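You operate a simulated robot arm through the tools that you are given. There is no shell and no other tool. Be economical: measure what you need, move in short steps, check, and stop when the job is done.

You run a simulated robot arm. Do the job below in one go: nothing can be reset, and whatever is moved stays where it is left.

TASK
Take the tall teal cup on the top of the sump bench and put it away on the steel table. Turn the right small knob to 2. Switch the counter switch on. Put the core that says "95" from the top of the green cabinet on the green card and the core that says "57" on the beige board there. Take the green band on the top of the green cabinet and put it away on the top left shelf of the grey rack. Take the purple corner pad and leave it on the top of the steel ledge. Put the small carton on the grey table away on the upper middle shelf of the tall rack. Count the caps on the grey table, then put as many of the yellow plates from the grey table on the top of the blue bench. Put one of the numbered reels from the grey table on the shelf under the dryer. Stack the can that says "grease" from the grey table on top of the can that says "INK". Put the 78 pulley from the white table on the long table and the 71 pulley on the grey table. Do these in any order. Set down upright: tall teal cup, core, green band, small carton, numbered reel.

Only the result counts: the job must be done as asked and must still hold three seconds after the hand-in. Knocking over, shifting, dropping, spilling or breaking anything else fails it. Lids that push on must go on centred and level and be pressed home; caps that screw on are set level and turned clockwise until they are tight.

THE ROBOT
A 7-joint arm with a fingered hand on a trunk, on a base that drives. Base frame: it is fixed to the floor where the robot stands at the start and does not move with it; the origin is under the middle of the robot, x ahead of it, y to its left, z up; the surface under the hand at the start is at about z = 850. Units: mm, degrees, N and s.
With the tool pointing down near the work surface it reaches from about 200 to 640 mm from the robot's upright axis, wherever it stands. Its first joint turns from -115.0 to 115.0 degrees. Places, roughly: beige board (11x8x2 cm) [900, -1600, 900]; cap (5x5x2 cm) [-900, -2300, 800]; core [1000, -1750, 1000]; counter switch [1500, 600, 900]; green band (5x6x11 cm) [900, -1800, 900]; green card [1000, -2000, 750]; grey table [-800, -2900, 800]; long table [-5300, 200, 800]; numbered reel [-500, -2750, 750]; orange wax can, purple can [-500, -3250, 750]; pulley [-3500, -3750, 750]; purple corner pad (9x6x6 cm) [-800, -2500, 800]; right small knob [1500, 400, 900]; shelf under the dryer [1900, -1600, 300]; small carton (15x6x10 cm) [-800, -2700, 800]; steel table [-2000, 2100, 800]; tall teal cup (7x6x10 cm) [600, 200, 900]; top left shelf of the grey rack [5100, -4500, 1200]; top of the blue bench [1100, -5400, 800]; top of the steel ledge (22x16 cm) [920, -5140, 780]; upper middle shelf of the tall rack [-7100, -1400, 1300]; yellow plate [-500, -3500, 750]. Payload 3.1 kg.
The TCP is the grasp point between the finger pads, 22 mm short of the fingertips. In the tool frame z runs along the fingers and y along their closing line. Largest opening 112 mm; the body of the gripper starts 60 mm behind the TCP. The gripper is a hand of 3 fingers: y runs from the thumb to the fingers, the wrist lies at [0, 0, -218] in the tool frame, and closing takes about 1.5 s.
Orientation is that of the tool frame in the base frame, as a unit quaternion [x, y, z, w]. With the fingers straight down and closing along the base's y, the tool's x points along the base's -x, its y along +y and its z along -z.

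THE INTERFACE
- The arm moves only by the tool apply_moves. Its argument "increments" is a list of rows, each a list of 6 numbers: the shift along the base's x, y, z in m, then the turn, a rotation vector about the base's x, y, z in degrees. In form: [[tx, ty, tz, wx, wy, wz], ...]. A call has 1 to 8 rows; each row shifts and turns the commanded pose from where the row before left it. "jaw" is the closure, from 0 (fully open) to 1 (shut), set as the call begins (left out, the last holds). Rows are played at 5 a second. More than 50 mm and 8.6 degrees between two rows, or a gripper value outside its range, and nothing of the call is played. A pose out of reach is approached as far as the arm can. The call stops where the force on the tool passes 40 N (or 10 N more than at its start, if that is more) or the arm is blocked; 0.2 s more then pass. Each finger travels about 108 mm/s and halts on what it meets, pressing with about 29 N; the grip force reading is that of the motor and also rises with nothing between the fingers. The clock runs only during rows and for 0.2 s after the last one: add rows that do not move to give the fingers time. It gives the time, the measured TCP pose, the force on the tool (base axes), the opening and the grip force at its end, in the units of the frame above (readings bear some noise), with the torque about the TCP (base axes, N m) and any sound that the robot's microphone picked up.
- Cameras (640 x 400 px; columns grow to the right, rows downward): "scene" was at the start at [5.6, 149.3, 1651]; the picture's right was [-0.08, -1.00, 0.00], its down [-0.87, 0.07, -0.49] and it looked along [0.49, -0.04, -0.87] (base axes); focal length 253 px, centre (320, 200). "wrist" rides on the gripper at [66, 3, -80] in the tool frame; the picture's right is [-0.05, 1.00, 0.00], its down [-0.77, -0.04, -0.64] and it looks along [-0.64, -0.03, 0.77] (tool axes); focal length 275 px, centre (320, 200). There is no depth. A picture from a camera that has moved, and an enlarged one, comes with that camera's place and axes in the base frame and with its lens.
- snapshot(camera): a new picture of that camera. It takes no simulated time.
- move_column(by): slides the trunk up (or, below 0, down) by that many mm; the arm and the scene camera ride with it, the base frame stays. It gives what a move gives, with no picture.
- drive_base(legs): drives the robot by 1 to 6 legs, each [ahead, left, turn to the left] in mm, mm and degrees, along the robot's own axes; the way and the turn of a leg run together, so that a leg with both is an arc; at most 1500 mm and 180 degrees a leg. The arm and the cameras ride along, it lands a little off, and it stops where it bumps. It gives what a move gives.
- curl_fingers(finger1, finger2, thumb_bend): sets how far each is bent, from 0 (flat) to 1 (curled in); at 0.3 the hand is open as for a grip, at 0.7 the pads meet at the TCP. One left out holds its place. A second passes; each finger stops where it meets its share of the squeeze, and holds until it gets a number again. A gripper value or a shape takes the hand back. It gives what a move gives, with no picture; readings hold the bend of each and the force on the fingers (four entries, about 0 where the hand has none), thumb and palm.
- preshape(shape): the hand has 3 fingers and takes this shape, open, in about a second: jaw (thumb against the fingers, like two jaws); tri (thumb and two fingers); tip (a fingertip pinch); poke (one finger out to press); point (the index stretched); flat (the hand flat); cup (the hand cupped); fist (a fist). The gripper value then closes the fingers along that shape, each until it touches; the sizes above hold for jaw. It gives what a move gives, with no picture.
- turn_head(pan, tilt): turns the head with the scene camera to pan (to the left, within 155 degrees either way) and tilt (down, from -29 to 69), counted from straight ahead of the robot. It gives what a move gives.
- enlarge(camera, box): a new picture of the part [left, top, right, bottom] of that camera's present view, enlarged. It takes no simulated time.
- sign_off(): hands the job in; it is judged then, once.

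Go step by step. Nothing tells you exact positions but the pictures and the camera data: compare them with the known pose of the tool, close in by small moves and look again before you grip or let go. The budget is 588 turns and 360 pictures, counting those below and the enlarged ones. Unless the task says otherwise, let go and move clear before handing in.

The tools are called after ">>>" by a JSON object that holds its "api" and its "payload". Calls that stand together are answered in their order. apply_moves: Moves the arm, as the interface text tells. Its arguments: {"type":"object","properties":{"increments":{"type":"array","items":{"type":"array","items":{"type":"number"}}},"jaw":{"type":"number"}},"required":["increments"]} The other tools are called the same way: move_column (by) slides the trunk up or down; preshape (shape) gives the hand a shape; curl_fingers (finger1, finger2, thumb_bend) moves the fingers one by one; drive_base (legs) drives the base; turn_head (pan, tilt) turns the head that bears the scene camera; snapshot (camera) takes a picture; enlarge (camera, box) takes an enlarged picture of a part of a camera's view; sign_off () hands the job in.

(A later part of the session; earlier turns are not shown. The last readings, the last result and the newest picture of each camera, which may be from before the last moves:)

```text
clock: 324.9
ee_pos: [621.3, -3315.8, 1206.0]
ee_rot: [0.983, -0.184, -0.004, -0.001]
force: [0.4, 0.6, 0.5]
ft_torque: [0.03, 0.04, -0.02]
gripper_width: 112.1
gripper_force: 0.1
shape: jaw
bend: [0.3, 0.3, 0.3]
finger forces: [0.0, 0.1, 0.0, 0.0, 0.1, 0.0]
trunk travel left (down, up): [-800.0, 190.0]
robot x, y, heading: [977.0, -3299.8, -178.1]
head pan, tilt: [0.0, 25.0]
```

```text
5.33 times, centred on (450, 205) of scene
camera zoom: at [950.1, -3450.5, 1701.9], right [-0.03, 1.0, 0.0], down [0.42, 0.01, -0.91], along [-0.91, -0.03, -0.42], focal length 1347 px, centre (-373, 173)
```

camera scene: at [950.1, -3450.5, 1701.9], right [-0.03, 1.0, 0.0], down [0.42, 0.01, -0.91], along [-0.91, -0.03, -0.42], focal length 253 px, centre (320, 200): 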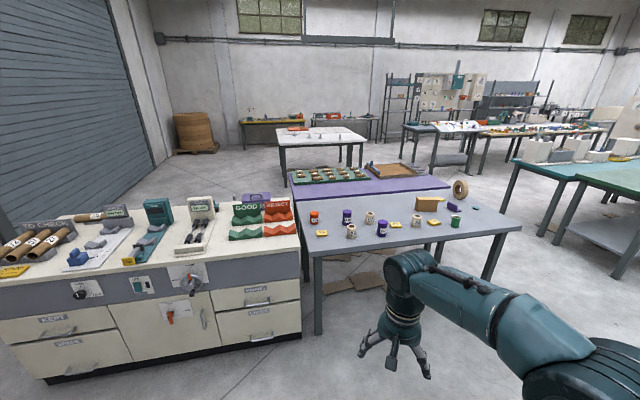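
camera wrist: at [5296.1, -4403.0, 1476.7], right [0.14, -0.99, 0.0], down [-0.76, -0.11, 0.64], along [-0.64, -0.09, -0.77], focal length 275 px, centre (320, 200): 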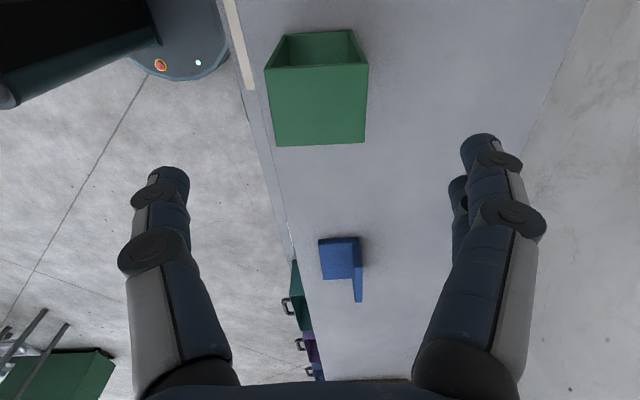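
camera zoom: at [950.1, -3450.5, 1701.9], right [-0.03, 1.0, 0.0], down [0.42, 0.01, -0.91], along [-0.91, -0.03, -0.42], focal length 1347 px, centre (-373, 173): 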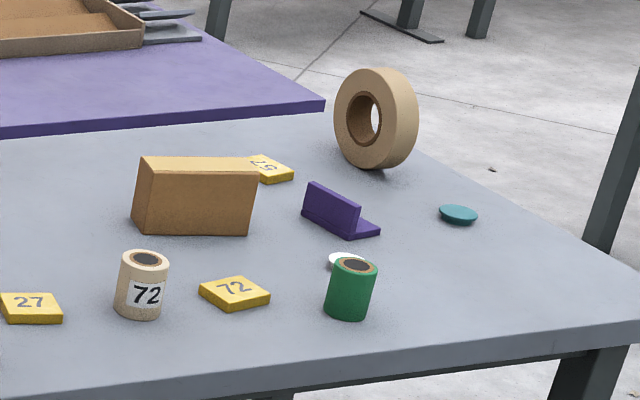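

I see the grey table: cans WAX/INK/GREASE, reels 27/57/72, plates 75/27/72/57, carton, purple pad, caps (teal, white...). I align with the table and approach.

>>> {"api": "drive_base", "payload": {"legs": [[0, 0, 11.7], [0, -447, 0], [760, 0, 0]]}}

>>> {"api": "turn_head", "payload": {"pan": -10, "tilt": 40}}

>>> {"api": "snapshot", "payload": {"camera": "scene"}}

```text
clock: 332.1
ee_pos: [-206.4, -3126.7, 1205.6]
ee_rot: [0.997, -0.082, -0.004, 0.0]
force: [0.0, 0.4, 0.3]
ft_torque: [0.01, 0.03, 0.0]
gripper_width: 112.0
gripper_force: 0.0
shape: jaw
bend: [0.3, 0.3, 0.3]
finger forces: [0.1, 0.1, 0.0, 0.0, 0.1, 0.0]
trunk travel left (down, up): [-800.0, 190.0]
robot x, y, heading: [137.5, -3034.1, -166.5]
head pan, tilt: [0.0, 25.0]
```

```text
clock: 332.8
ee_pos: [-206.2, -3125.7, 1204.6]
ee_rot: [0.997, -0.081, -0.004, 0.0]
force: [-0.5, 0.4, -0.7]
ft_torque: [-0.02, 0.01, 0.0]
gripper_width: 112.1
gripper_force: 0.1
shape: jaw
bend: [0.3, 0.3, 0.3]
finger forces: [0.0, 0.0, 0.1, 0.0, 0.1, 0.0]
trunk travel left (down, up): [-800.0, 190.0]
robot x, y, heading: [138.7, -3034.2, -166.4]
head pan, tilt: [-10.0, 40.0]
```

```text
249 pictures are left
camera scene: at [147.5, -3175.0, 1678.7], right [-0.06, 1.0, 0.0], down [0.64, 0.04, -0.77], along [-0.77, -0.05, -0.64], focal length 253 px, centre (320, 200)
```

scene: 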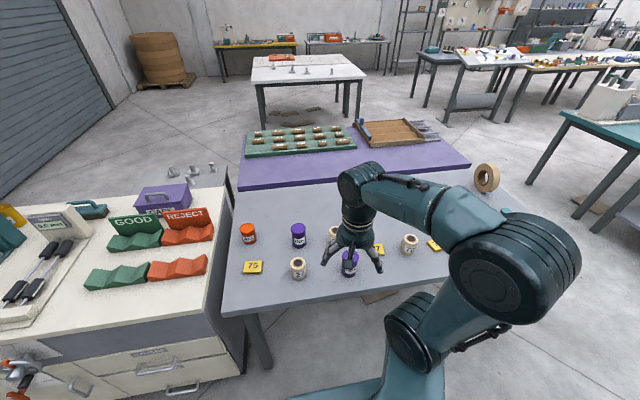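

>>> {"api": "drive_base", "payload": {"legs": [[160, 0, 0]]}}

>>> {"api": "apply_moves", "payload": {"increments": [[0, 0, 0, 0, 0, 7.6], [0, 0, 0, 0, 0, 7.6], [0, 0, 0, 0, 0, 7.7], [0, 0, 0, 0, 0, 0]]}}

>>> {"api": "snapshot", "payload": {"camera": "wrist"}}

>>> {"api": "snapshot", "payload": {"camera": "scene"}}

```text
clock: 334.2
ee_pos: [-359.7, -3163.0, 1205.6]
ee_rot: [0.997, -0.082, -0.005, -0.001]
force: [0.3, 0.3, 0.3]
ft_torque: [0.01, -0.02, -0.01]
gripper_width: 111.9
gripper_force: 0.0
shape: jaw
bend: [0.3, 0.3, 0.3]
finger forces: [0.1, 0.0, 0.0, 0.0, 0.0, 0.1]
trunk travel left (down, up): [-800.0, 190.0]
robot x, y, heading: [-14.8, -3072.7, -166.4]
head pan, tilt: [-10.0, 40.0]
```

```text
clock: 335.2
ee_pos: [-359.5, -3162.1, 1205.5]
ee_rot: [0.993, 0.118, -0.005, 0.0]
force: [-0.3, -0.2, 0.0]
ft_torque: [-0.04, -0.01, -0.01]
gripper_width: 112.0
gripper_force: 0.0
shape: jaw
bend: [0.3, 0.3, 0.3]
finger forces: [0.0, 0.1, 0.0, 0.1, 0.0, 0.1]
trunk travel left (down, up): [-800.0, 190.0]
robot x, y, heading: [-18.0, -3074.5, -166.4]
head pan, tilt: [-10.0, 40.0]
```

```text
248 pictures are left
camera wrist: at [-294.7, -3150.3, 1285.4], right [0.19, -0.98, 0.0], down [-0.75, -0.14, 0.64], along [-0.63, -0.12, -0.77], focal length 275 px, centre (320, 200)
```

wrist: 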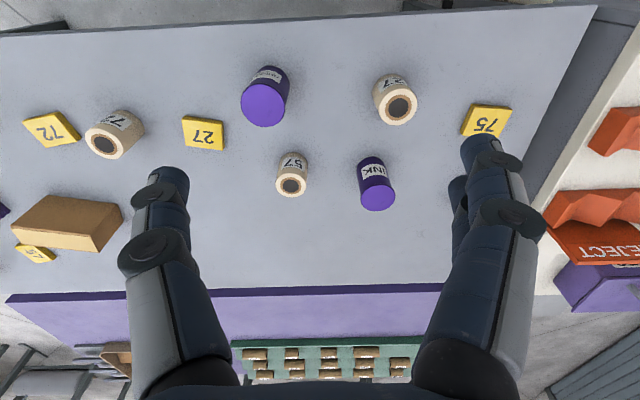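

```text
247 pictures are left
camera scene: at [-6.1, -3212.2, 1678.6], right [-0.06, 1.0, 0.0], down [0.64, 0.04, -0.77], along [-0.76, -0.05, -0.64], focal length 253 px, centre (320, 200)
```

scene: 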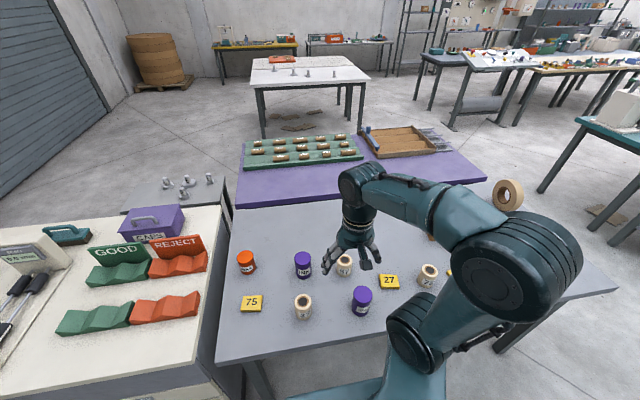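

>>> {"api": "drive_base", "payload": {"legs": [[15, 120, 0]]}}

>>> {"api": "apply_moves", "payload": {"increments": [[-0.035, 0.04, -0.01, 0, 0, 0], [-0.035, 0.04, -0.01, 0, 0, 0], [-0.025, 0.04, -0.02, 0, 0, 0], [-0.01, 0.04, -0.02, 0, 0, 0], [0, 0.015, -0.04, 0, 0, 0], [0, 0, 0, 0, 0, 0]]}}

>>> {"api": "snapshot", "payload": {"camera": "wrist"}}

```text
clock: 336.5
ee_pos: [-346.0, -3282.4, 1204.8]
ee_rot: [0.993, 0.116, -0.004, 0.001]
force: [0.7, -0.2, -0.2]
ft_torque: [0.01, -0.01, 0.0]
gripper_width: 111.8
gripper_force: 0.1
shape: jaw
bend: [0.3, 0.3, 0.3]
finger forces: [0.0, 0.0, 0.0, 0.1, 0.1, 0.0]
trunk travel left (down, up): [-800.0, 190.0]
robot x, y, heading: [0.9, -3190.1, -166.1]
head pan, tilt: [-10.0, 40.0]
```

```text
refused: row 1 steps farther than a row can; nothing moved
```

```text
246 pictures are left
camera wrist: at [-281.3, -3269.7, 1285.5], right [0.19, -0.98, 0.0], down [-0.75, -0.14, 0.64], along [-0.63, -0.12, -0.77], focal length 275 px, centre (320, 200)
```

wrist: 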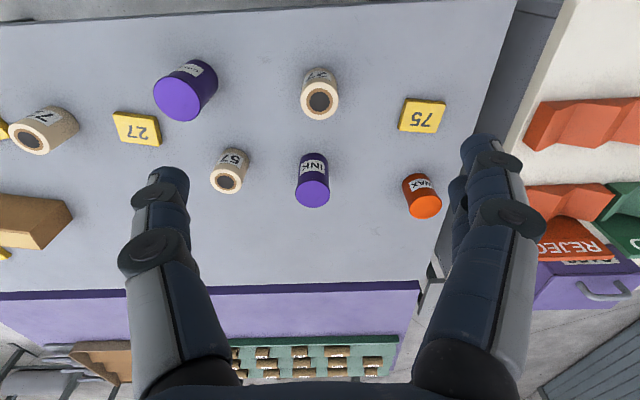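

>>> {"api": "apply_moves", "payload": {"increments": [[-0.0226, 0.0367, 0, 0, 0, 0], [-0.0226, 0.0367, 0, 0, 0, 0], [-0.0226, 0.0367, 0, 0, 0, 0], [-0.0226, 0.0367, 0, 0, 0, 0], [-0.0226, 0.0367, 0, 0, 0, 0], [0, 0, -0.05, 0, 0, 0], [0, 0, -0.05, 0, 0, 0], [0, 0, -0.05, 0, 0, 0]]}}

>>> {"api": "snapshot", "payload": {"camera": "wrist"}}

```text
clock: 338.3
ee_pos: [-462.9, -3098.8, 1053.3]
ee_rot: [0.993, 0.116, -0.004, 0.001]
force: [-0.5, 0.0, -0.6]
ft_torque: [0.0, -0.04, 0.02]
gripper_width: 112.0
gripper_force: 0.1
shape: jaw
bend: [0.3, 0.3, 0.3]
finger forces: [0.0, 0.0, 0.0, 0.0, 0.0, 0.1]
trunk travel left (down, up): [-800.0, 190.0]
robot x, y, heading: [-1.0, -3197.0, -166.4]
head pan, tilt: [-10.0, 40.0]
```

```text
245 pictures are left
camera wrist: at [-397.1, -3085.9, 1133.9], right [0.19, -0.98, 0.0], down [-0.75, -0.14, 0.64], along [-0.63, -0.12, -0.77], focal length 275 px, centre (320, 200)
```

wrist: 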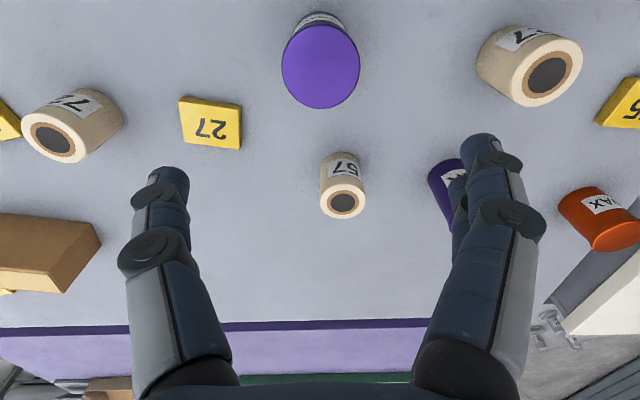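

>>> {"api": "apply_moves", "payload": {"increments": [[0.005, 0.001, -0.045, 0, 0, 0], [0, 0, -0.045, 0, 0, 0], [0, 0, -0.045, 0, 0, 0], [0, 0, -0.04, 0, 0, 0], [0, 0, -0.018, 0, 0, 0], [0, 0, 0, 0, 0, 0]]}}

>>> {"api": "snapshot", "payload": {"camera": "wrist"}}

```text
clock: 339.7
ee_pos: [-454.1, -3097.9, 862.3]
ee_rot: [0.993, 0.117, -0.004, 0.0]
force: [-0.5, -0.2, -0.3]
ft_torque: [-0.02, 0.03, 0.01]
gripper_width: 111.9
gripper_force: 0.2
shape: jaw
bend: [0.3, 0.3, 0.3]
finger forces: [0.0, 0.0, 0.1, 0.1, 0.0, 0.0]
trunk travel left (down, up): [-800.0, 190.0]
robot x, y, heading: [-5.5, -3190.8, -166.2]
head pan, tilt: [-10.0, 40.0]
```

```text
244 pictures are left
camera wrist: at [-389.0, -3084.6, 942.3], right [0.19, -0.98, 0.0], down [-0.75, -0.14, 0.64], along [-0.63, -0.12, -0.77], focal length 275 px, centre (320, 200)
```

wrist: 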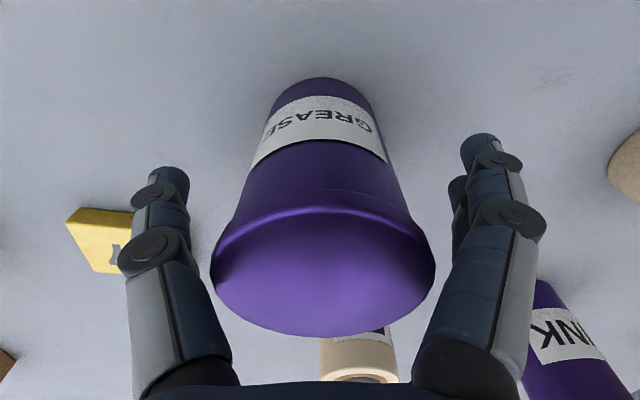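

>>> {"api": "apply_moves", "payload": {"increments": [[0, 0, 0, 0, 0, 0], [0, 0, 0, 0, 0, 0], [0, 0, 0, 0, 0, 0], [0, 0, 0, 0, 0, 0], [0, 0, 0, 0, 0, 0], [0, 0, 0, 0, 0, 0], [0, 0, 0, 0, 0, 0]], "jaw": 1}}

>>> {"api": "apply_moves", "payload": {"increments": [[0, 0, 0.02, 0, 0, 0], [0, 0, 0.03, 0, 0, 0], [0, 0, 0.03, 0, 0, 0], [0, 0, 0.03, 0, 0, 0], [0, 0, 0.03, 0, 0, 0], [0, 0, 0, 0, 0, 0]]}}

>>> {"api": "snapshot", "payload": {"camera": "wrist"}}

>>> {"api": "enlarge", "payload": {"camera": "scene", "box": [230, 210, 430, 335]}}

```text
clock: 341.3
ee_pos: [-455.2, -3096.7, 862.5]
ee_rot: [0.993, 0.116, -0.004, 0.0]
force: [-0.1, -0.4, 0.4]
ft_torque: [-0.02, 0.01, 0.01]
gripper_width: 51.8
gripper_force: 29.1
shape: jaw
bend: [0.73, 0.73, 0.7]
finger forces: [13.3, 13.3, 0.0, 0.1, 25.6, 0.1]
trunk travel left (down, up): [-800.0, 190.0]
robot x, y, heading: [-4.9, -3195.0, -166.5]
head pan, tilt: [-10.0, 40.0]
```

```text
clock: 342.7
ee_pos: [-455.2, -3097.4, 1000.0]
ee_rot: [0.993, 0.117, -0.003, 0.0]
force: [0.2, -0.2, -2.4]
ft_torque: [-0.02, -0.02, 0.0]
gripper_width: 51.5
gripper_force: 29.2
shape: jaw
bend: [0.73, 0.73, 0.7]
finger forces: [13.3, 13.4, 0.0, 0.0, 25.6, 0.0]
trunk travel left (down, up): [-800.0, 190.0]
robot x, y, heading: [-1.5, -3193.2, -166.2]
head pan, tilt: [-10.0, 40.0]
```

```text
243 pictures are left
camera wrist: at [-389.7, -3085.1, 1081.2], right [0.19, -0.98, 0.0], down [-0.75, -0.14, 0.64], along [-0.63, -0.12, -0.77], focal length 275 px, centre (320, 200)
```

wrist: 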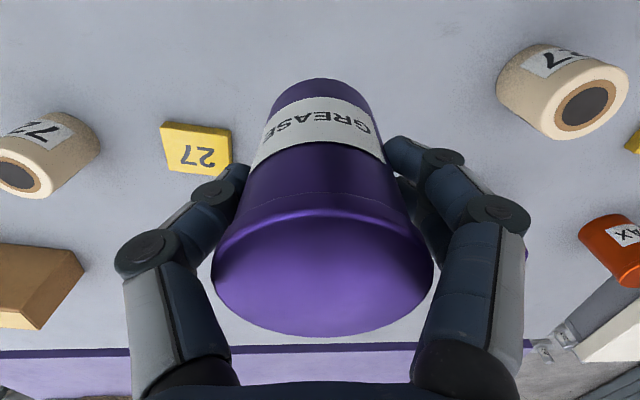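

```text
3.20 times, centred on (330, 272) of scene
camera zoom: at [6.1, -3331.3, 1678.7], right [-0.06, 1.0, 0.0], down [0.64, 0.04, -0.77], along [-0.76, -0.05, -0.64], focal length 808 px, centre (288, -32)
```

zoom: 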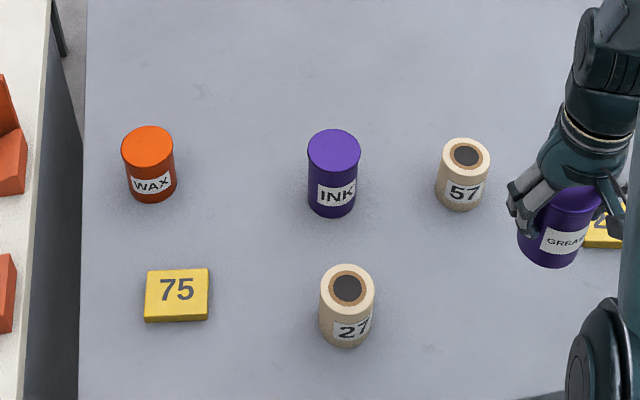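

>>> {"api": "apply_moves", "payload": {"increments": [[-0.0232, -0.0365, 0.003, 0, 0, 0], [-0.0232, -0.0365, 0.003, 0, 0, 0], [-0.0232, -0.0365, 0.003, 0, 0, 0], [-0.0232, -0.0365, 0.003, 0, 0, 0], [-0.0232, -0.0365, 0.003, 0, 0, 0], [-0.0232, -0.0365, 0, 0, 0, 0], [0, 0, 0, 0, 0, 0]]}}

>>> {"api": "snapshot", "payload": {"camera": "wrist"}}

>>> {"api": "enlarge", "payload": {"camera": "scene", "box": [230, 190, 390, 290]}}

```text
clock: 344.3
ee_pos: [-594.8, -3315.0, 1016.3]
ee_rot: [0.993, 0.116, -0.004, 0.0]
force: [0.0, 0.4, -2.2]
ft_torque: [-0.01, 0.01, -0.01]
gripper_width: 51.5
gripper_force: 28.5
shape: jaw
bend: [0.73, 0.73, 0.7]
finger forces: [13.2, 13.6, 0.0, 0.0, 25.8, 0.0]
trunk travel left (down, up): [-800.0, 190.0]
robot x, y, heading: [1.1, -3191.2, -166.6]
head pan, tilt: [-10.0, 40.0]
```

```text
241 pictures are left
camera wrist: at [-530.0, -3302.8, 1097.5], right [0.19, -0.98, 0.0], down [-0.75, -0.14, 0.64], along [-0.63, -0.12, -0.77], focal length 275 px, centre (320, 200)
```

wrist: 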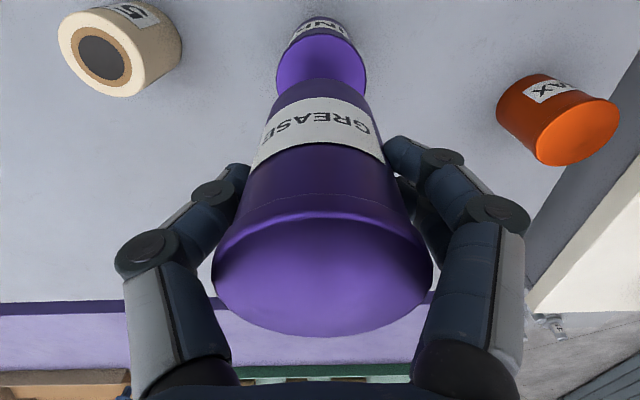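

```text
4.00 times, centred on (310, 240) of scene
camera zoom: at [7.5, -3330.2, 1678.8], right [-0.06, 1.0, 0.0], down [0.64, 0.04, -0.77], along [-0.76, -0.05, -0.64], focal length 1010 px, centre (360, 40)
```

zoom: 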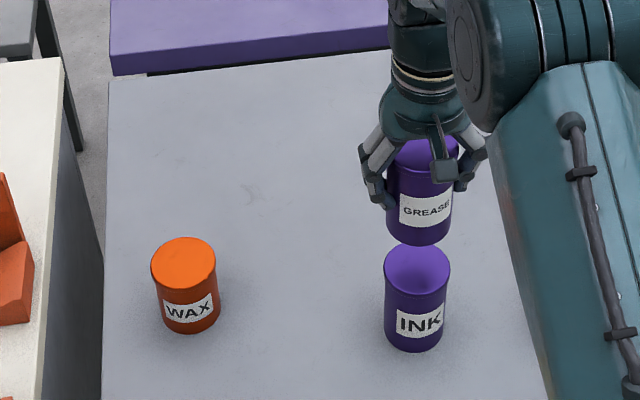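

>>> {"api": "apply_moves", "payload": {"increments": [[0.006, 0.001, -0.03, 0, 0, 0], [0, 0, -0.022, 0, 0, 0], [0, 0, 0, 0, 0, 0]]}}

>>> {"api": "enlarge", "payload": {"camera": "scene", "box": [290, 210, 370, 290]}}

>>> {"api": "snapshot", "payload": {"camera": "wrist"}}

```text
clock: 345.1
ee_pos: [-587.9, -3315.4, 962.9]
ee_rot: [0.993, 0.117, -0.004, 0.0]
force: [0.1, 1.2, -3.2]
ft_torque: [-0.01, 0.02, 0.02]
gripper_width: 51.4
gripper_force: 29.8
shape: jaw
bend: [0.73, 0.73, 0.7]
finger forces: [13.2, 13.6, 0.0, 0.1, 25.9, 0.0]
trunk travel left (down, up): [-800.0, 190.0]
robot x, y, heading: [-3.6, -3194.7, -166.3]
head pan, tilt: [-10.0, 40.0]
```

```text
5.00 times, centred on (330, 250) of scene
camera zoom: at [6.9, -3331.8, 1678.6], right [-0.06, 1.0, 0.0], down [0.64, 0.04, -0.77], along [-0.76, -0.05, -0.64], focal length 1263 px, centre (270, -50)
```

zoom: 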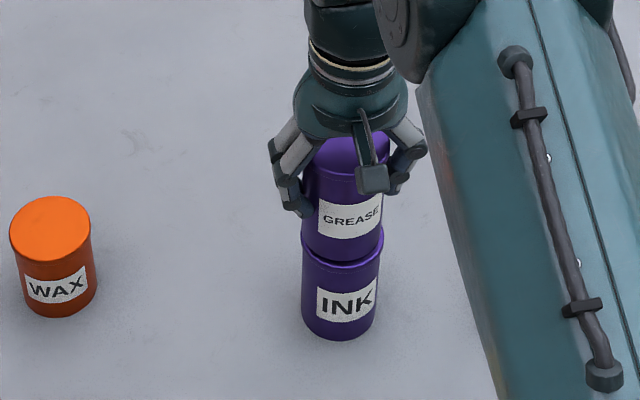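

```text
238 pictures are left
camera wrist: at [-522.7, -3303.1, 1045.2], right [0.19, -0.98, 0.0], down [-0.75, -0.14, 0.64], along [-0.63, -0.12, -0.77], focal length 275 px, centre (320, 200)
```

wrist: 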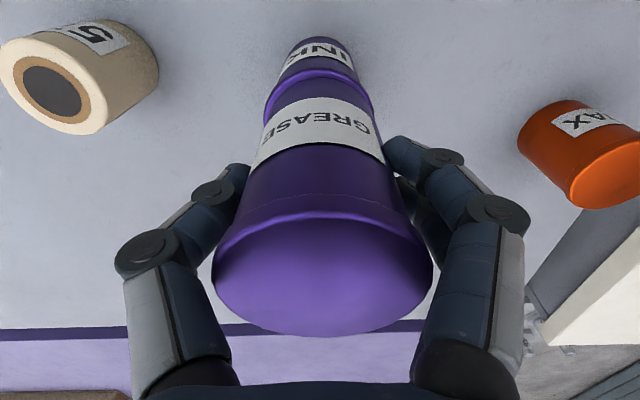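

>>> {"api": "enlarge", "payload": {"camera": "scene", "box": [325, 245, 355, 280]}}

```text
11.43 times, centred on (340, 262) of scene
camera zoom: at [6.9, -3331.8, 1678.6], right [-0.06, 1.0, 0.0], down [0.64, 0.04, -0.77], along [-0.76, -0.05, -0.64], focal length 2887 px, centre (91, -514)
```

zoom: 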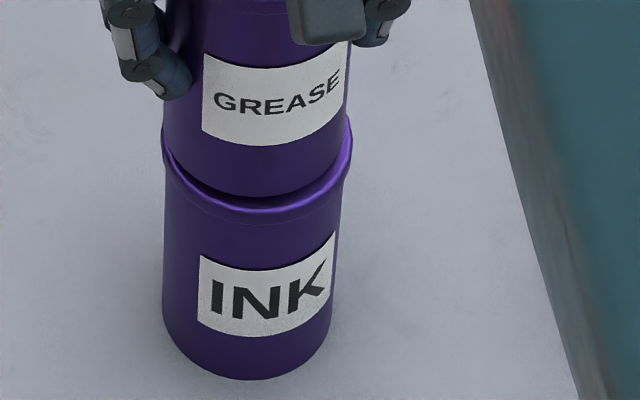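

>>> {"api": "enlarge", "payload": {"camera": "wrist", "box": [250, 30, 390, 130]}}

>>> {"api": "enlarge", "payload": {"camera": "scene", "box": [328, 250, 352, 268]}}

```text
4.00 times, centred on (320, 80) of wrist
camera zoom: at [-522.7, -3303.1, 1045.2], right [0.19, -0.98, 0.0], down [-0.75, -0.14, 0.64], along [-0.63, -0.12, -0.77], focal length 1101 px, centre (320, 680)
```

zoom: 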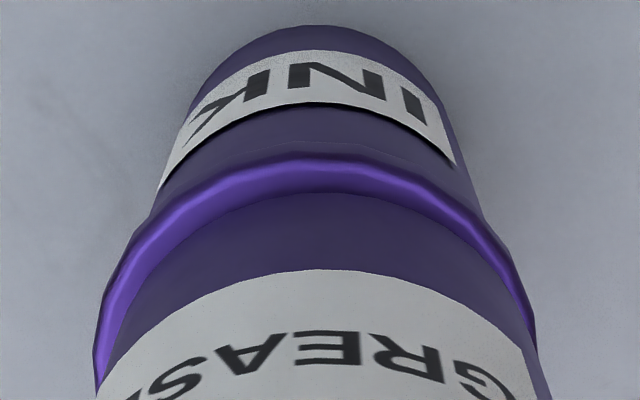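

```text
16.00 times, centred on (340, 259) of scene
camera zoom: at [6.9, -3331.8, 1678.6], right [-0.06, 1.0, 0.0], down [0.64, 0.04, -0.77], along [-0.76, -0.05, -0.64], focal length 4042 px, centre (0, -744)
```

zoom: 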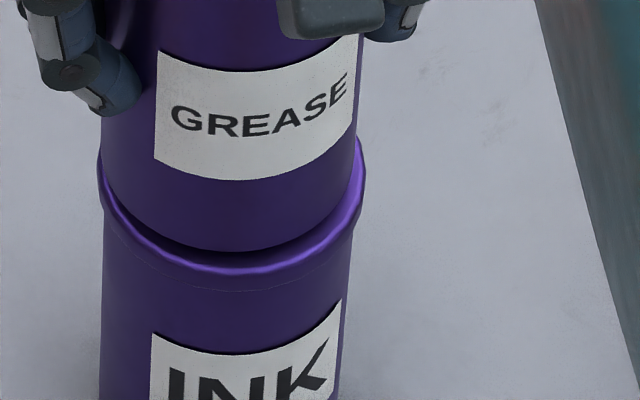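

Alignment is within ~1–2 mm in both views, gap only ~4 mm. Lower gently.

>>> {"api": "apply_moves", "payload": {"increments": [[-0.001, 0, -0.003, 0, 0, 0], [0, 0, 0, 0, 0, 0]]}}

>>> {"api": "apply_moves", "payload": {"increments": [[0, 0, -0.002, 0, 0, 0], [0, 0, 0, 0, 0, 0]]}}

>>> {"api": "apply_moves", "payload": {"increments": [[0, 0, -0.002, 0, 0, 0], [0, 0, 0, 0, 0, 0]]}}

```text
clock: 345.7
ee_pos: [-588.2, -3315.0, 962.7]
ee_rot: [0.993, 0.117, -0.005, 0.0]
force: [-1.0, 0.7, -3.1]
ft_torque: [0.0, 0.03, 0.01]
gripper_width: 51.4
gripper_force: 28.7
shape: jaw
bend: [0.73, 0.73, 0.7]
finger forces: [13.2, 13.6, 0.0, 0.0, 26.0, 0.0]
trunk travel left (down, up): [-800.0, 190.0]
robot x, y, heading: [-0.8, -3195.5, -166.0]
head pan, tilt: [-10.0, 40.0]
```

```text
clock: 346.3
ee_pos: [-589.9, -3315.8, 960.3]
ee_rot: [0.993, 0.117, -0.005, 0.0]
force: [0.9, -0.2, -1.2]
ft_torque: [0.0, 0.0, 0.0]
gripper_width: 51.7
gripper_force: 29.5
shape: jaw
bend: [0.73, 0.73, 0.7]
finger forces: [13.1, 13.6, 0.0, 0.0, 26.0, 0.0]
trunk travel left (down, up): [-800.0, 190.0]
robot x, y, heading: [-1.6, -3190.2, -166.4]
head pan, tilt: [-10.0, 40.0]
```

```text
clock: 346.9
ee_pos: [-589.2, -3315.1, 960.0]
ee_rot: [0.993, 0.116, -0.006, 0.0]
force: [-1.3, -0.7, 10.3]
ft_torque: [-0.04, 0.01, 0.0]
gripper_width: 51.3
gripper_force: 28.9
shape: jaw
bend: [0.73, 0.73, 0.7]
finger forces: [14.0, 14.6, 0.1, 0.1, 27.6, 0.0]
trunk travel left (down, up): [-800.0, 190.0]
robot x, y, heading: [0.2, -3194.1, -166.5]
head pan, tilt: [-10.0, 40.0]
```

Contact made. Check alignment once more, then release.

>>> {"api": "enlarge", "payload": {"camera": "scene", "box": [320, 230, 360, 270]}}

>>> {"api": "apply_moves", "payload": {"increments": [[0, 0, 0, 0, 0, 0], [0, 0, 0, 0, 0, 0], [0, 0, 0, 0, 0, 0]], "jaw": 0.45}}

>>> {"api": "apply_moves", "payload": {"increments": [[0, 0, 0, 0, 0, 0], [0, 0, 0, 0, 0, 0], [0, 0, 0, 0, 0, 0], [0, 0, 0.03, 0, 0, 0], [0, 0, 0.04, 0, 0, 0], [0, 0, 0.04, 0, 0, 0], [0, 0, 0.04, 0, 0, 0]], "jaw": 0}}

>>> {"api": "enlarge", "payload": {"camera": "scene", "box": [290, 210, 370, 290]}}

```text
10.00 times, centred on (340, 250) of scene
camera zoom: at [8.8, -3331.3, 1678.8], right [-0.06, 1.0, 0.0], down [0.64, 0.04, -0.77], along [-0.77, -0.05, -0.64], focal length 2526 px, centre (120, -300)
```

zoom: 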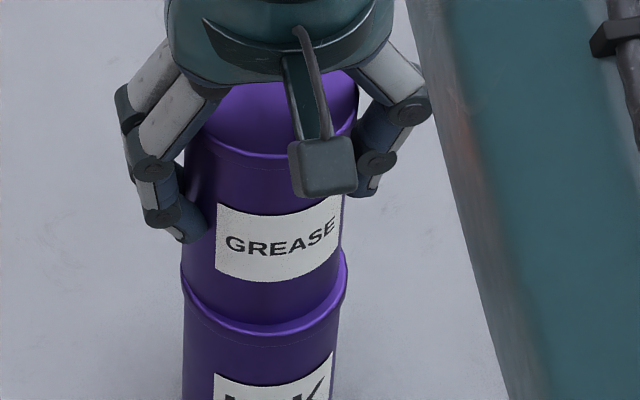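

```text
clock: 347.7
ee_pos: [-588.9, -3315.5, 958.1]
ee_rot: [0.993, 0.116, -0.005, 0.001]
force: [0.4, 0.1, -0.6]
ft_torque: [0.03, -0.03, 0.0]
gripper_width: 61.0
gripper_force: 0.1
shape: jaw
bend: [0.72, 0.72, 0.7]
finger forces: [0.0, 0.1, 0.0, 0.1, 0.0, 0.1]
trunk travel left (down, up): [-800.0, 190.0]
robot x, y, heading: [-2.9, -3193.6, -166.4]
head pan, tilt: [-10.0, 40.0]
```

```text
clock: 349.3
ee_pos: [-589.2, -3313.8, 1108.7]
ee_rot: [0.993, 0.117, -0.004, 0.0]
force: [-0.1, 0.0, 0.4]
ft_torque: [-0.01, 0.06, 0.02]
gripper_width: 111.8
gripper_force: 0.0
shape: jaw
bend: [0.3, 0.3, 0.3]
finger forces: [0.0, 0.0, 0.0, 0.0, 0.0, 0.0]
trunk travel left (down, up): [-800.0, 190.0]
robot x, y, heading: [-2.6, -3194.9, -166.1]
head pan, tilt: [-10.0, 40.0]
```

```text
5.00 times, centred on (330, 250) of scene
camera zoom: at [8.0, -3331.5, 1678.6], right [-0.06, 1.0, 0.0], down [0.64, 0.04, -0.77], along [-0.76, -0.05, -0.64], focal length 1263 px, centre (270, -50)
```

zoom: 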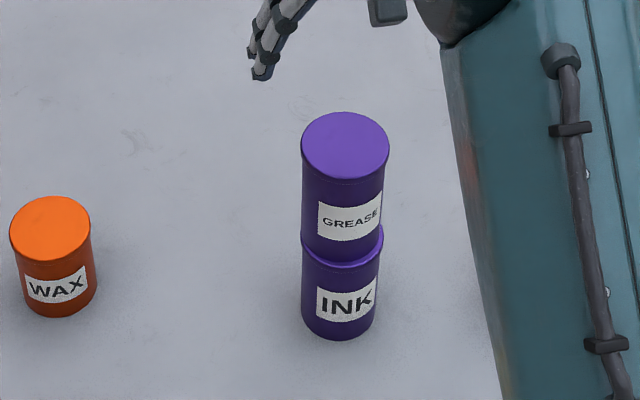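

The cans are stacked. Next the numbered reel "27" at ≈ (-433, -3298): I'll grip it with the hand tilted 45° so it can go under the dryer.

>>> {"api": "apply_moves", "payload": {"increments": [[0.026, 0.0028, 0, -1.76, 7.29, 0], [0.026, 0.0028, 0, -1.76, 7.29, 0], [0.026, 0.0028, 0, -1.76, 7.29, 0], [0.026, 0.0028, 0, -1.76, 7.29, 0], [0.026, 0.0028, -0.03, -1.76, 7.29, 0], [0.026, 0.0028, -0.03, -1.76, 7.29, 0], [0, 0, -0.04, 0, 0, 0], [0, 0, 0, 0, 0, 0]]}}

>>> {"api": "snapshot", "payload": {"camera": "wrist"}}

>>> {"api": "enlarge", "payload": {"camera": "scene", "box": [250, 230, 410, 330]}}

```text
clock: 351.1
ee_pos: [-457.4, -3269.0, 1019.6]
ee_rot: [0.936, 0.101, -0.337, -0.009]
force: [0.0, 0.3, 0.5]
ft_torque: [-0.05, 0.0, 0.01]
gripper_width: 112.0
gripper_force: 0.2
shape: jaw
bend: [0.3, 0.3, 0.3]
finger forces: [0.1, 0.0, 0.0, 0.0, 0.1, 0.0]
out of reach, approached as far as the arm can: row 5, 6
trunk travel left (down, up): [-800.0, 190.0]
robot x, y, heading: [-1.1, -3191.0, -166.4]
head pan, tilt: [-10.0, 40.0]
```

```text
232 pictures are left
camera wrist: at [-357.4, -3255.0, 1039.6], right [0.15, -0.99, -0.05], down [-0.18, -0.08, 0.98], along [-0.97, -0.13, -0.19], focal length 275 px, centre (320, 200)
```

wrist: 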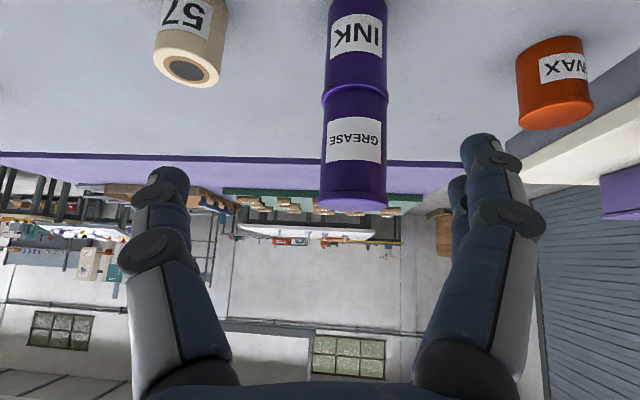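

```text
4.00 times, centred on (330, 280) of scene
camera zoom: at [6.2, -3327.6, 1679.0], right [-0.06, 1.0, 0.0], down [0.64, 0.04, -0.77], along [-0.76, -0.05, -0.64], focal length 1010 px, centre (280, -120)
```

zoom: 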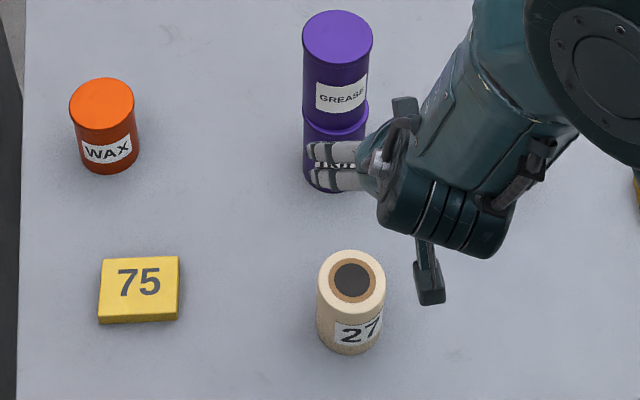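

The arm is cramped; I back the base off 130 mm and reach forward to the reel instead.

>>> {"api": "drive_base", "payload": {"legs": [[-130, 0, 0]]}}

>>> {"api": "apply_moves", "payload": {"increments": [[-0.03, -0.02, 0, 0, 0, 0], [-0.03, -0.02, 0, -0.6, 2.5, 0], [-0.03, -0.02, -0.02, -0.6, 2.5, 0], [0, 0, 0, 0, 0, 0]]}}

>>> {"api": "snapshot", "payload": {"camera": "wrist"}}

```text
clock: 352.4
ee_pos: [-330.5, -3241.3, 1019.2]
ee_rot: [0.936, 0.102, -0.338, -0.01]
force: [0.4, 0.0, -0.8]
ft_torque: [-0.01, 0.0, -0.01]
gripper_width: 111.9
gripper_force: 0.0
shape: jaw
bend: [0.3, 0.3, 0.3]
finger forces: [0.1, 0.0, 0.0, 0.0, 0.0, 0.0]
trunk travel left (down, up): [-800.0, 190.0]
robot x, y, heading: [122.0, -3162.4, -166.5]
head pan, tilt: [-10.0, 40.0]
```

```text
clock: 353.4
ee_pos: [-423.5, -3301.1, 1001.6]
ee_rot: [0.92, 0.098, -0.38, -0.003]
force: [0.4, -0.2, -0.3]
ft_torque: [0.01, -0.03, -0.01]
gripper_width: 111.8
gripper_force: 0.0
shape: jaw
bend: [0.3, 0.3, 0.3]
finger forces: [0.0, 0.1, 0.0, 0.1, 0.0, 0.1]
trunk travel left (down, up): [-800.0, 190.0]
robot x, y, heading: [125.3, -3166.9, -166.0]
head pan, tilt: [-10.0, 40.0]
```

```text
230 pictures are left
camera wrist: at [-322.2, -3287.1, 1012.2], right [0.14, -0.99, -0.05], down [-0.09, -0.06, 0.99], along [-0.98, -0.14, -0.1], focal length 275 px, centre (320, 200)
```

wrist: 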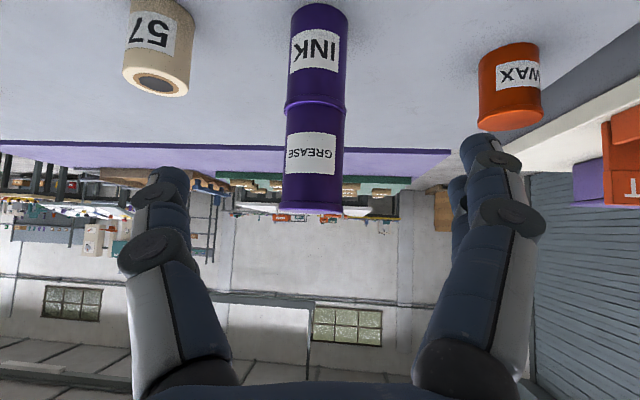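

>>> {"api": "apply_moves", "payload": {"increments": [[-0.005, 0.003, -0.03, -2.8, -0.68, 0], [-0.003, 0, -0.04, 0, 0, 0], [0, 0, -0.03, 0, 0, 0], [0, 0, 0, 0, 0, 0]]}}

>>> {"api": "snapshot", "payload": {"camera": "wrist"}}

>>> {"api": "enlarge", "payload": {"camera": "scene", "box": [250, 180, 410, 280]}}

```text
clock: 354.4
ee_pos: [-430.1, -3297.4, 899.9]
ee_rot: [0.922, 0.089, -0.377, 0.02]
force: [-0.1, 0.3, 0.1]
ft_torque: [-0.03, 0.01, 0.02]
gripper_width: 111.7
gripper_force: 0.2
shape: jaw
bend: [0.3, 0.3, 0.3]
finger forces: [0.0, 0.0, 0.0, 0.0, 0.1, 0.0]
trunk travel left (down, up): [-800.0, 190.0]
robot x, y, heading: [125.3, -3159.0, -166.4]
head pan, tilt: [-10.0, 40.0]
```

```text
229 pictures are left
camera wrist: at [-327.3, -3283.2, 910.3], right [0.14, -0.99, 0.0], down [-0.11, -0.01, 0.99], along [-0.98, -0.14, -0.11], focal length 275 px, centre (320, 200)
```

wrist: 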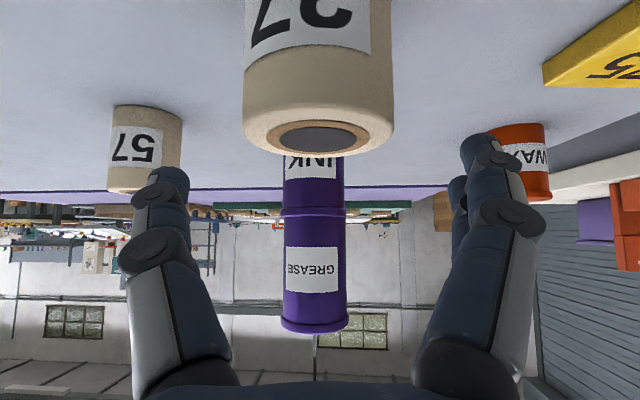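

```text
4.00 times, centred on (330, 230) of scene
camera zoom: at [134.0, -3300.9, 1678.7], right [-0.06, 1.0, 0.0], down [0.64, 0.04, -0.77], along [-0.76, -0.05, -0.64], focal length 1010 px, centre (280, 80)
```

zoom: 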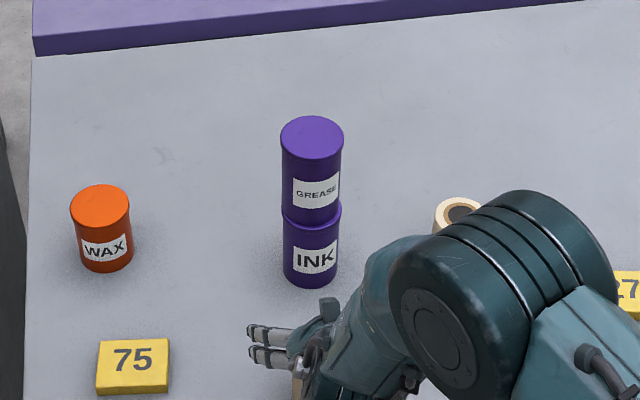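

>>> {"api": "apply_moves", "payload": {"increments": [[0, 0, -0.03, 0, 0, 0], [0, 0, -0.028, 0, 0, 0], [0, 0, 0, 0, 0, 0]]}}

>>> {"api": "apply_moves", "payload": {"increments": [[0, 0, 0, 0, 0, 0], [0, 0, 0, 0, 0, 0], [0, 0, 0, 0, 0, 0], [0, 0, 0, 0, 0, 0], [0, 0, 0, 0, 0, 0], [0, 0, 0, 0, 0, 0], [0, 0, 0, 0, 0, 0]], "jaw": 1}}

>>> {"api": "snapshot", "payload": {"camera": "wrist"}}

```text
clock: 355.2
ee_pos: [-427.5, -3298.7, 841.7]
ee_rot: [0.922, 0.088, -0.377, 0.019]
force: [0.2, -0.7, -0.1]
ft_torque: [-0.03, 0.0, 0.01]
gripper_width: 111.7
gripper_force: 0.0
shape: jaw
bend: [0.3, 0.3, 0.3]
finger forces: [0.0, 0.0, 0.1, 0.0, 0.0, 0.0]
trunk travel left (down, up): [-800.0, 190.0]
robot x, y, heading: [122.8, -3163.9, -166.3]
head pan, tilt: [-10.0, 40.0]
```

```text
clock: 356.8
ee_pos: [-428.8, -3297.9, 840.6]
ee_rot: [0.922, 0.089, -0.376, 0.019]
force: [0.3, 0.3, 0.5]
ft_torque: [-0.03, -0.03, -0.03]
gripper_width: 46.0
gripper_force: 28.8
shape: jaw
bend: [0.73, 0.73, 0.72]
finger forces: [13.6, 12.5, 0.0, 0.0, 24.4, 0.0]
trunk travel left (down, up): [-800.0, 190.0]
robot x, y, heading: [127.2, -3164.8, -166.1]
head pan, tilt: [-10.0, 40.0]
```

```text
227 pictures are left
camera wrist: at [-326.6, -3282.7, 852.7], right [0.14, -0.99, 0.0], down [-0.11, -0.01, 0.99], along [-0.98, -0.14, -0.11], focal length 275 px, centre (320, 200)
```

wrist: 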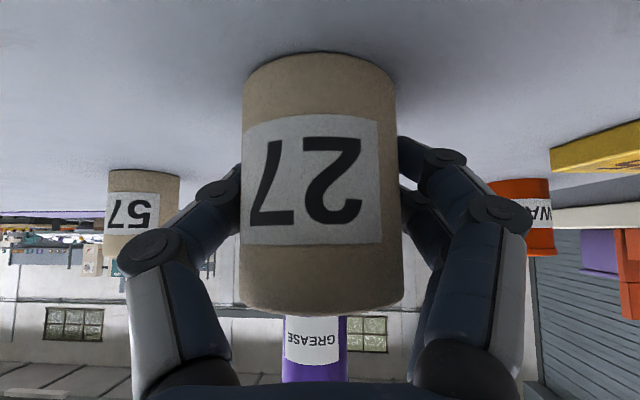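

>>> {"api": "apply_moves", "payload": {"increments": [[0, 0, 0.02, 0, 0, 0], [0, 0, 0.03, 0, 0, 0], [0, 0, 0.04, 0, 0, 0], [0, 0, 0.04, 0, 0, 0], [0, 0, 0.04, 0, 0, 0], [0, 0, 0.04, 0, 0, 0], [0, 0, 0, 0, 0, 0]]}}

>>> {"api": "drive_base", "payload": {"legs": [[-700, 0, 0]]}}

>>> {"api": "turn_head", "payload": {"pan": -125, "tilt": 25}}

>>> {"api": "snapshot", "payload": {"camera": "scene"}}

```text
clock: 358.4
ee_pos: [-428.0, -3296.4, 1051.6]
ee_rot: [0.922, 0.088, -0.377, 0.019]
force: [-0.2, -0.5, -1.4]
ft_torque: [0.0, 0.01, 0.0]
gripper_width: 46.0
gripper_force: 28.7
shape: jaw
bend: [0.73, 0.73, 0.72]
finger forces: [13.9, 12.4, 0.1, 0.0, 24.1, 0.1]
trunk travel left (down, up): [-800.0, 190.0]
robot x, y, heading: [120.4, -3166.1, -166.3]
head pan, tilt: [-10.0, 40.0]
```

```text
clock: 362.1
ee_pos: [238.3, -3132.4, 1050.1]
ee_rot: [0.922, 0.087, -0.376, 0.018]
force: [-0.1, -0.2, -0.3]
ft_torque: [-0.01, 0.02, -0.03]
gripper_width: 45.9
gripper_force: 28.9
shape: jaw
bend: [0.73, 0.73, 0.72]
finger forces: [13.8, 12.4, 0.0, 0.0, 24.1, 0.1]
trunk travel left (down, up): [-800.0, 190.0]
robot x, y, heading: [787.8, -3001.6, -166.4]
head pan, tilt: [-10.0, 40.0]
```

```text
clock: 364.1
ee_pos: [238.4, -3132.3, 1050.8]
ee_rot: [0.922, 0.087, -0.376, 0.018]
force: [0.1, -0.4, -1.5]
ft_torque: [0.02, -0.03, 0.0]
gripper_width: 45.9
gripper_force: 28.8
shape: jaw
bend: [0.73, 0.73, 0.72]
finger forces: [13.9, 12.3, 0.0, 0.0, 24.1, 0.1]
trunk travel left (down, up): [-800.0, 190.0]
robot x, y, heading: [787.9, -2999.9, -166.4]
head pan, tilt: [-125.0, 25.0]
```

```text
226 pictures are left
camera scene: at [918.6, -3049.1, 1702.0], right [0.93, -0.37, 0.0], down [-0.15, -0.39, -0.91], along [0.33, 0.84, -0.42], focal length 253 px, centre (320, 200)
```

scene: 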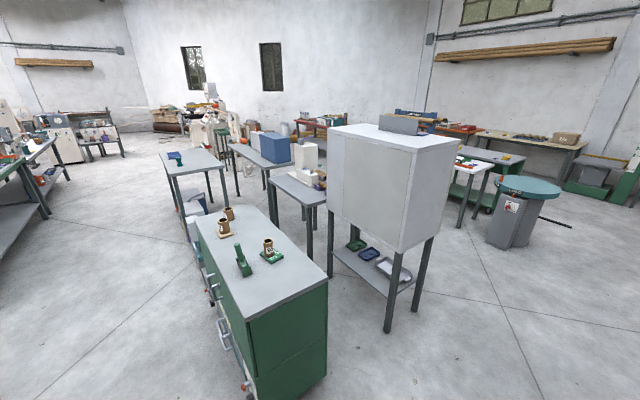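

>>> {"api": "enlarge", "payload": {"camera": "scene", "box": [310, 220, 450, 340]}}

```text
3.33 times, centred on (380, 280) of scene
camera zoom: at [918.6, -3049.1, 1702.0], right [0.93, -0.37, 0.0], down [-0.15, -0.39, -0.91], along [0.33, 0.84, -0.42], focal length 842 px, centre (120, -67)
```

zoom: 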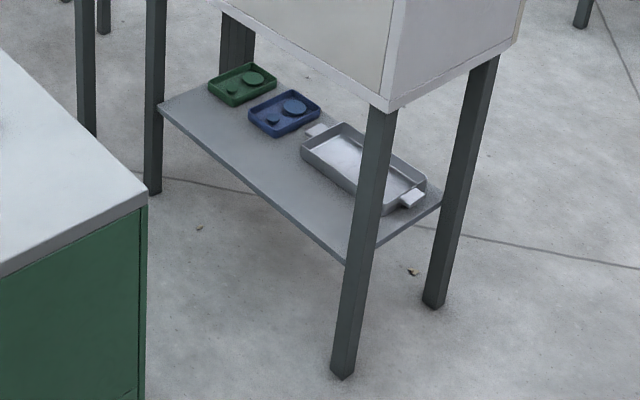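

The shelf under the dryer has a free strip on the cabinet side. I'll approach from its narrow -y end, facing about 104°.

>>> {"api": "drive_base", "payload": {"legs": [[0, 0, -89.6], [86, -1397, 0]]}}

>>> {"api": "turn_head", "payload": {"pan": 0, "tilt": 55}}

>>> {"api": "snapshot", "payload": {"camera": "scene"}}

```text
clock: 374.8
ee_pos: [2002.9, -2072.7, 1052.1]
ee_rot: [0.706, -0.6, -0.276, -0.256]
force: [0.7, 0.7, -1.1]
ft_torque: [0.04, 0.0, 0.0]
gripper_width: 45.6
gripper_force: 29.2
shape: jaw
bend: [0.73, 0.73, 0.72]
finger forces: [13.9, 12.2, 0.1, 0.0, 23.9, 0.0]
trunk travel left (down, up): [-800.0, 190.0]
robot x, y, heading: [2121.2, -2625.2, 102.1]
head pan, tilt: [-125.0, 25.0]
```

```text
clock: 376.9
ee_pos: [2001.4, -2072.8, 1049.7]
ee_rot: [0.706, -0.6, -0.275, -0.256]
force: [-0.5, -0.2, -0.9]
ft_torque: [0.01, 0.02, -0.01]
gripper_width: 45.9
gripper_force: 28.9
shape: jaw
bend: [0.73, 0.73, 0.72]
finger forces: [13.8, 12.2, 0.0, 0.1, 23.9, 0.0]
trunk travel left (down, up): [-800.0, 190.0]
robot x, y, heading: [2119.0, -2626.4, 102.0]
head pan, tilt: [0.0, 55.0]
```

```text
224 pictures are left
camera scene: at [1967.6, -2647.2, 1658.0], right [0.98, 0.21, 0.0], down [0.17, -0.8, -0.57], along [-0.12, 0.56, -0.82], focal length 253 px, centre (320, 200)
```

scene: 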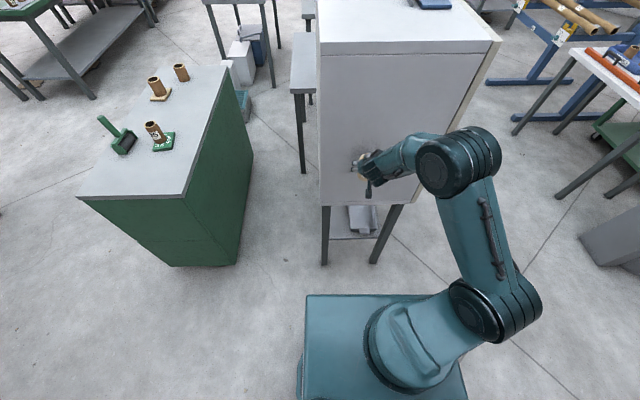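

>>> {"api": "drive_base", "payload": {"legs": [[-120, 0, 0]]}}

>>> {"api": "move_column", "payload": {"by": -620}}

>>> {"api": "turn_head", "payload": {"pan": 0, "tilt": 45}}

>>> {"api": "snapshot", "payload": {"camera": "scene"}}

>>> {"api": "snapshot", "payload": {"camera": "wrist"}}

```text
clock: 378.1
ee_pos: [2027.5, -2192.7, 1050.2]
ee_rot: [0.706, -0.6, -0.276, -0.256]
force: [-0.3, 0.5, -2.0]
ft_torque: [0.02, 0.01, 0.01]
gripper_width: 45.4
gripper_force: 28.8
shape: jaw
bend: [0.73, 0.73, 0.72]
finger forces: [13.8, 12.2, 0.2, 0.0, 23.9, 0.0]
trunk travel left (down, up): [-800.0, 190.0]
robot x, y, heading: [2146.9, -2750.6, 101.7]
head pan, tilt: [0.0, 55.0]
```

```text
refused: -620 is not a number from -400 to 400
```

```text
clock: 378.9
ee_pos: [2028.0, -2192.3, 1051.3]
ee_rot: [0.706, -0.6, -0.275, -0.256]
force: [-0.3, 0.0, -0.6]
ft_torque: [-0.01, 0.0, -0.03]
gripper_width: 45.6
gripper_force: 28.9
shape: jaw
bend: [0.73, 0.73, 0.72]
finger forces: [13.7, 12.2, 0.0, 0.1, 23.8, 0.0]
trunk travel left (down, up): [-800.0, 190.0]
robot x, y, heading: [2146.8, -2748.1, 101.8]
head pan, tilt: [0.0, 45.0]
```

```text
223 pictures are left
camera scene: at [1990.9, -2758.2, 1671.3], right [0.98, 0.21, 0.0], down [0.15, -0.69, -0.71], along [-0.15, 0.69, -0.71], focal length 253 px, centre (320, 200)
```

scene: 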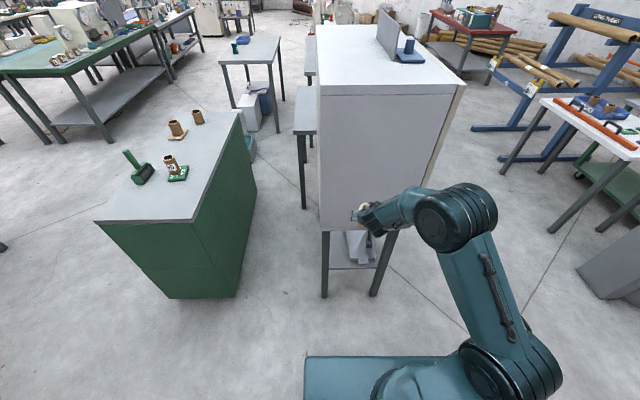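

```text
222 pictures are left
camera wrist: at [2039.1, -2295.3, 1062.0], right [-0.99, -0.11, 0.0], down [-0.01, 0.11, 0.99], along [-0.11, 0.99, -0.11], focal length 275 px, centre (320, 200)
```

wrist: 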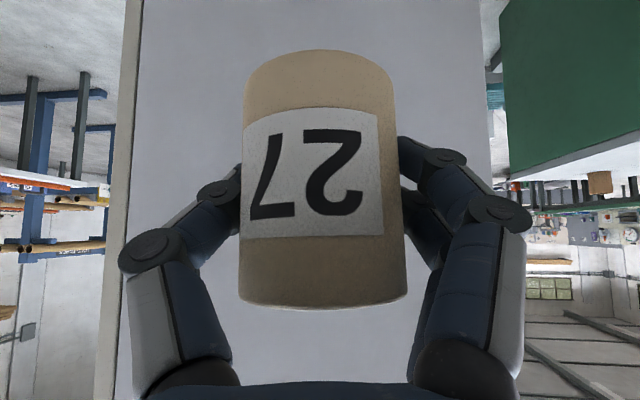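

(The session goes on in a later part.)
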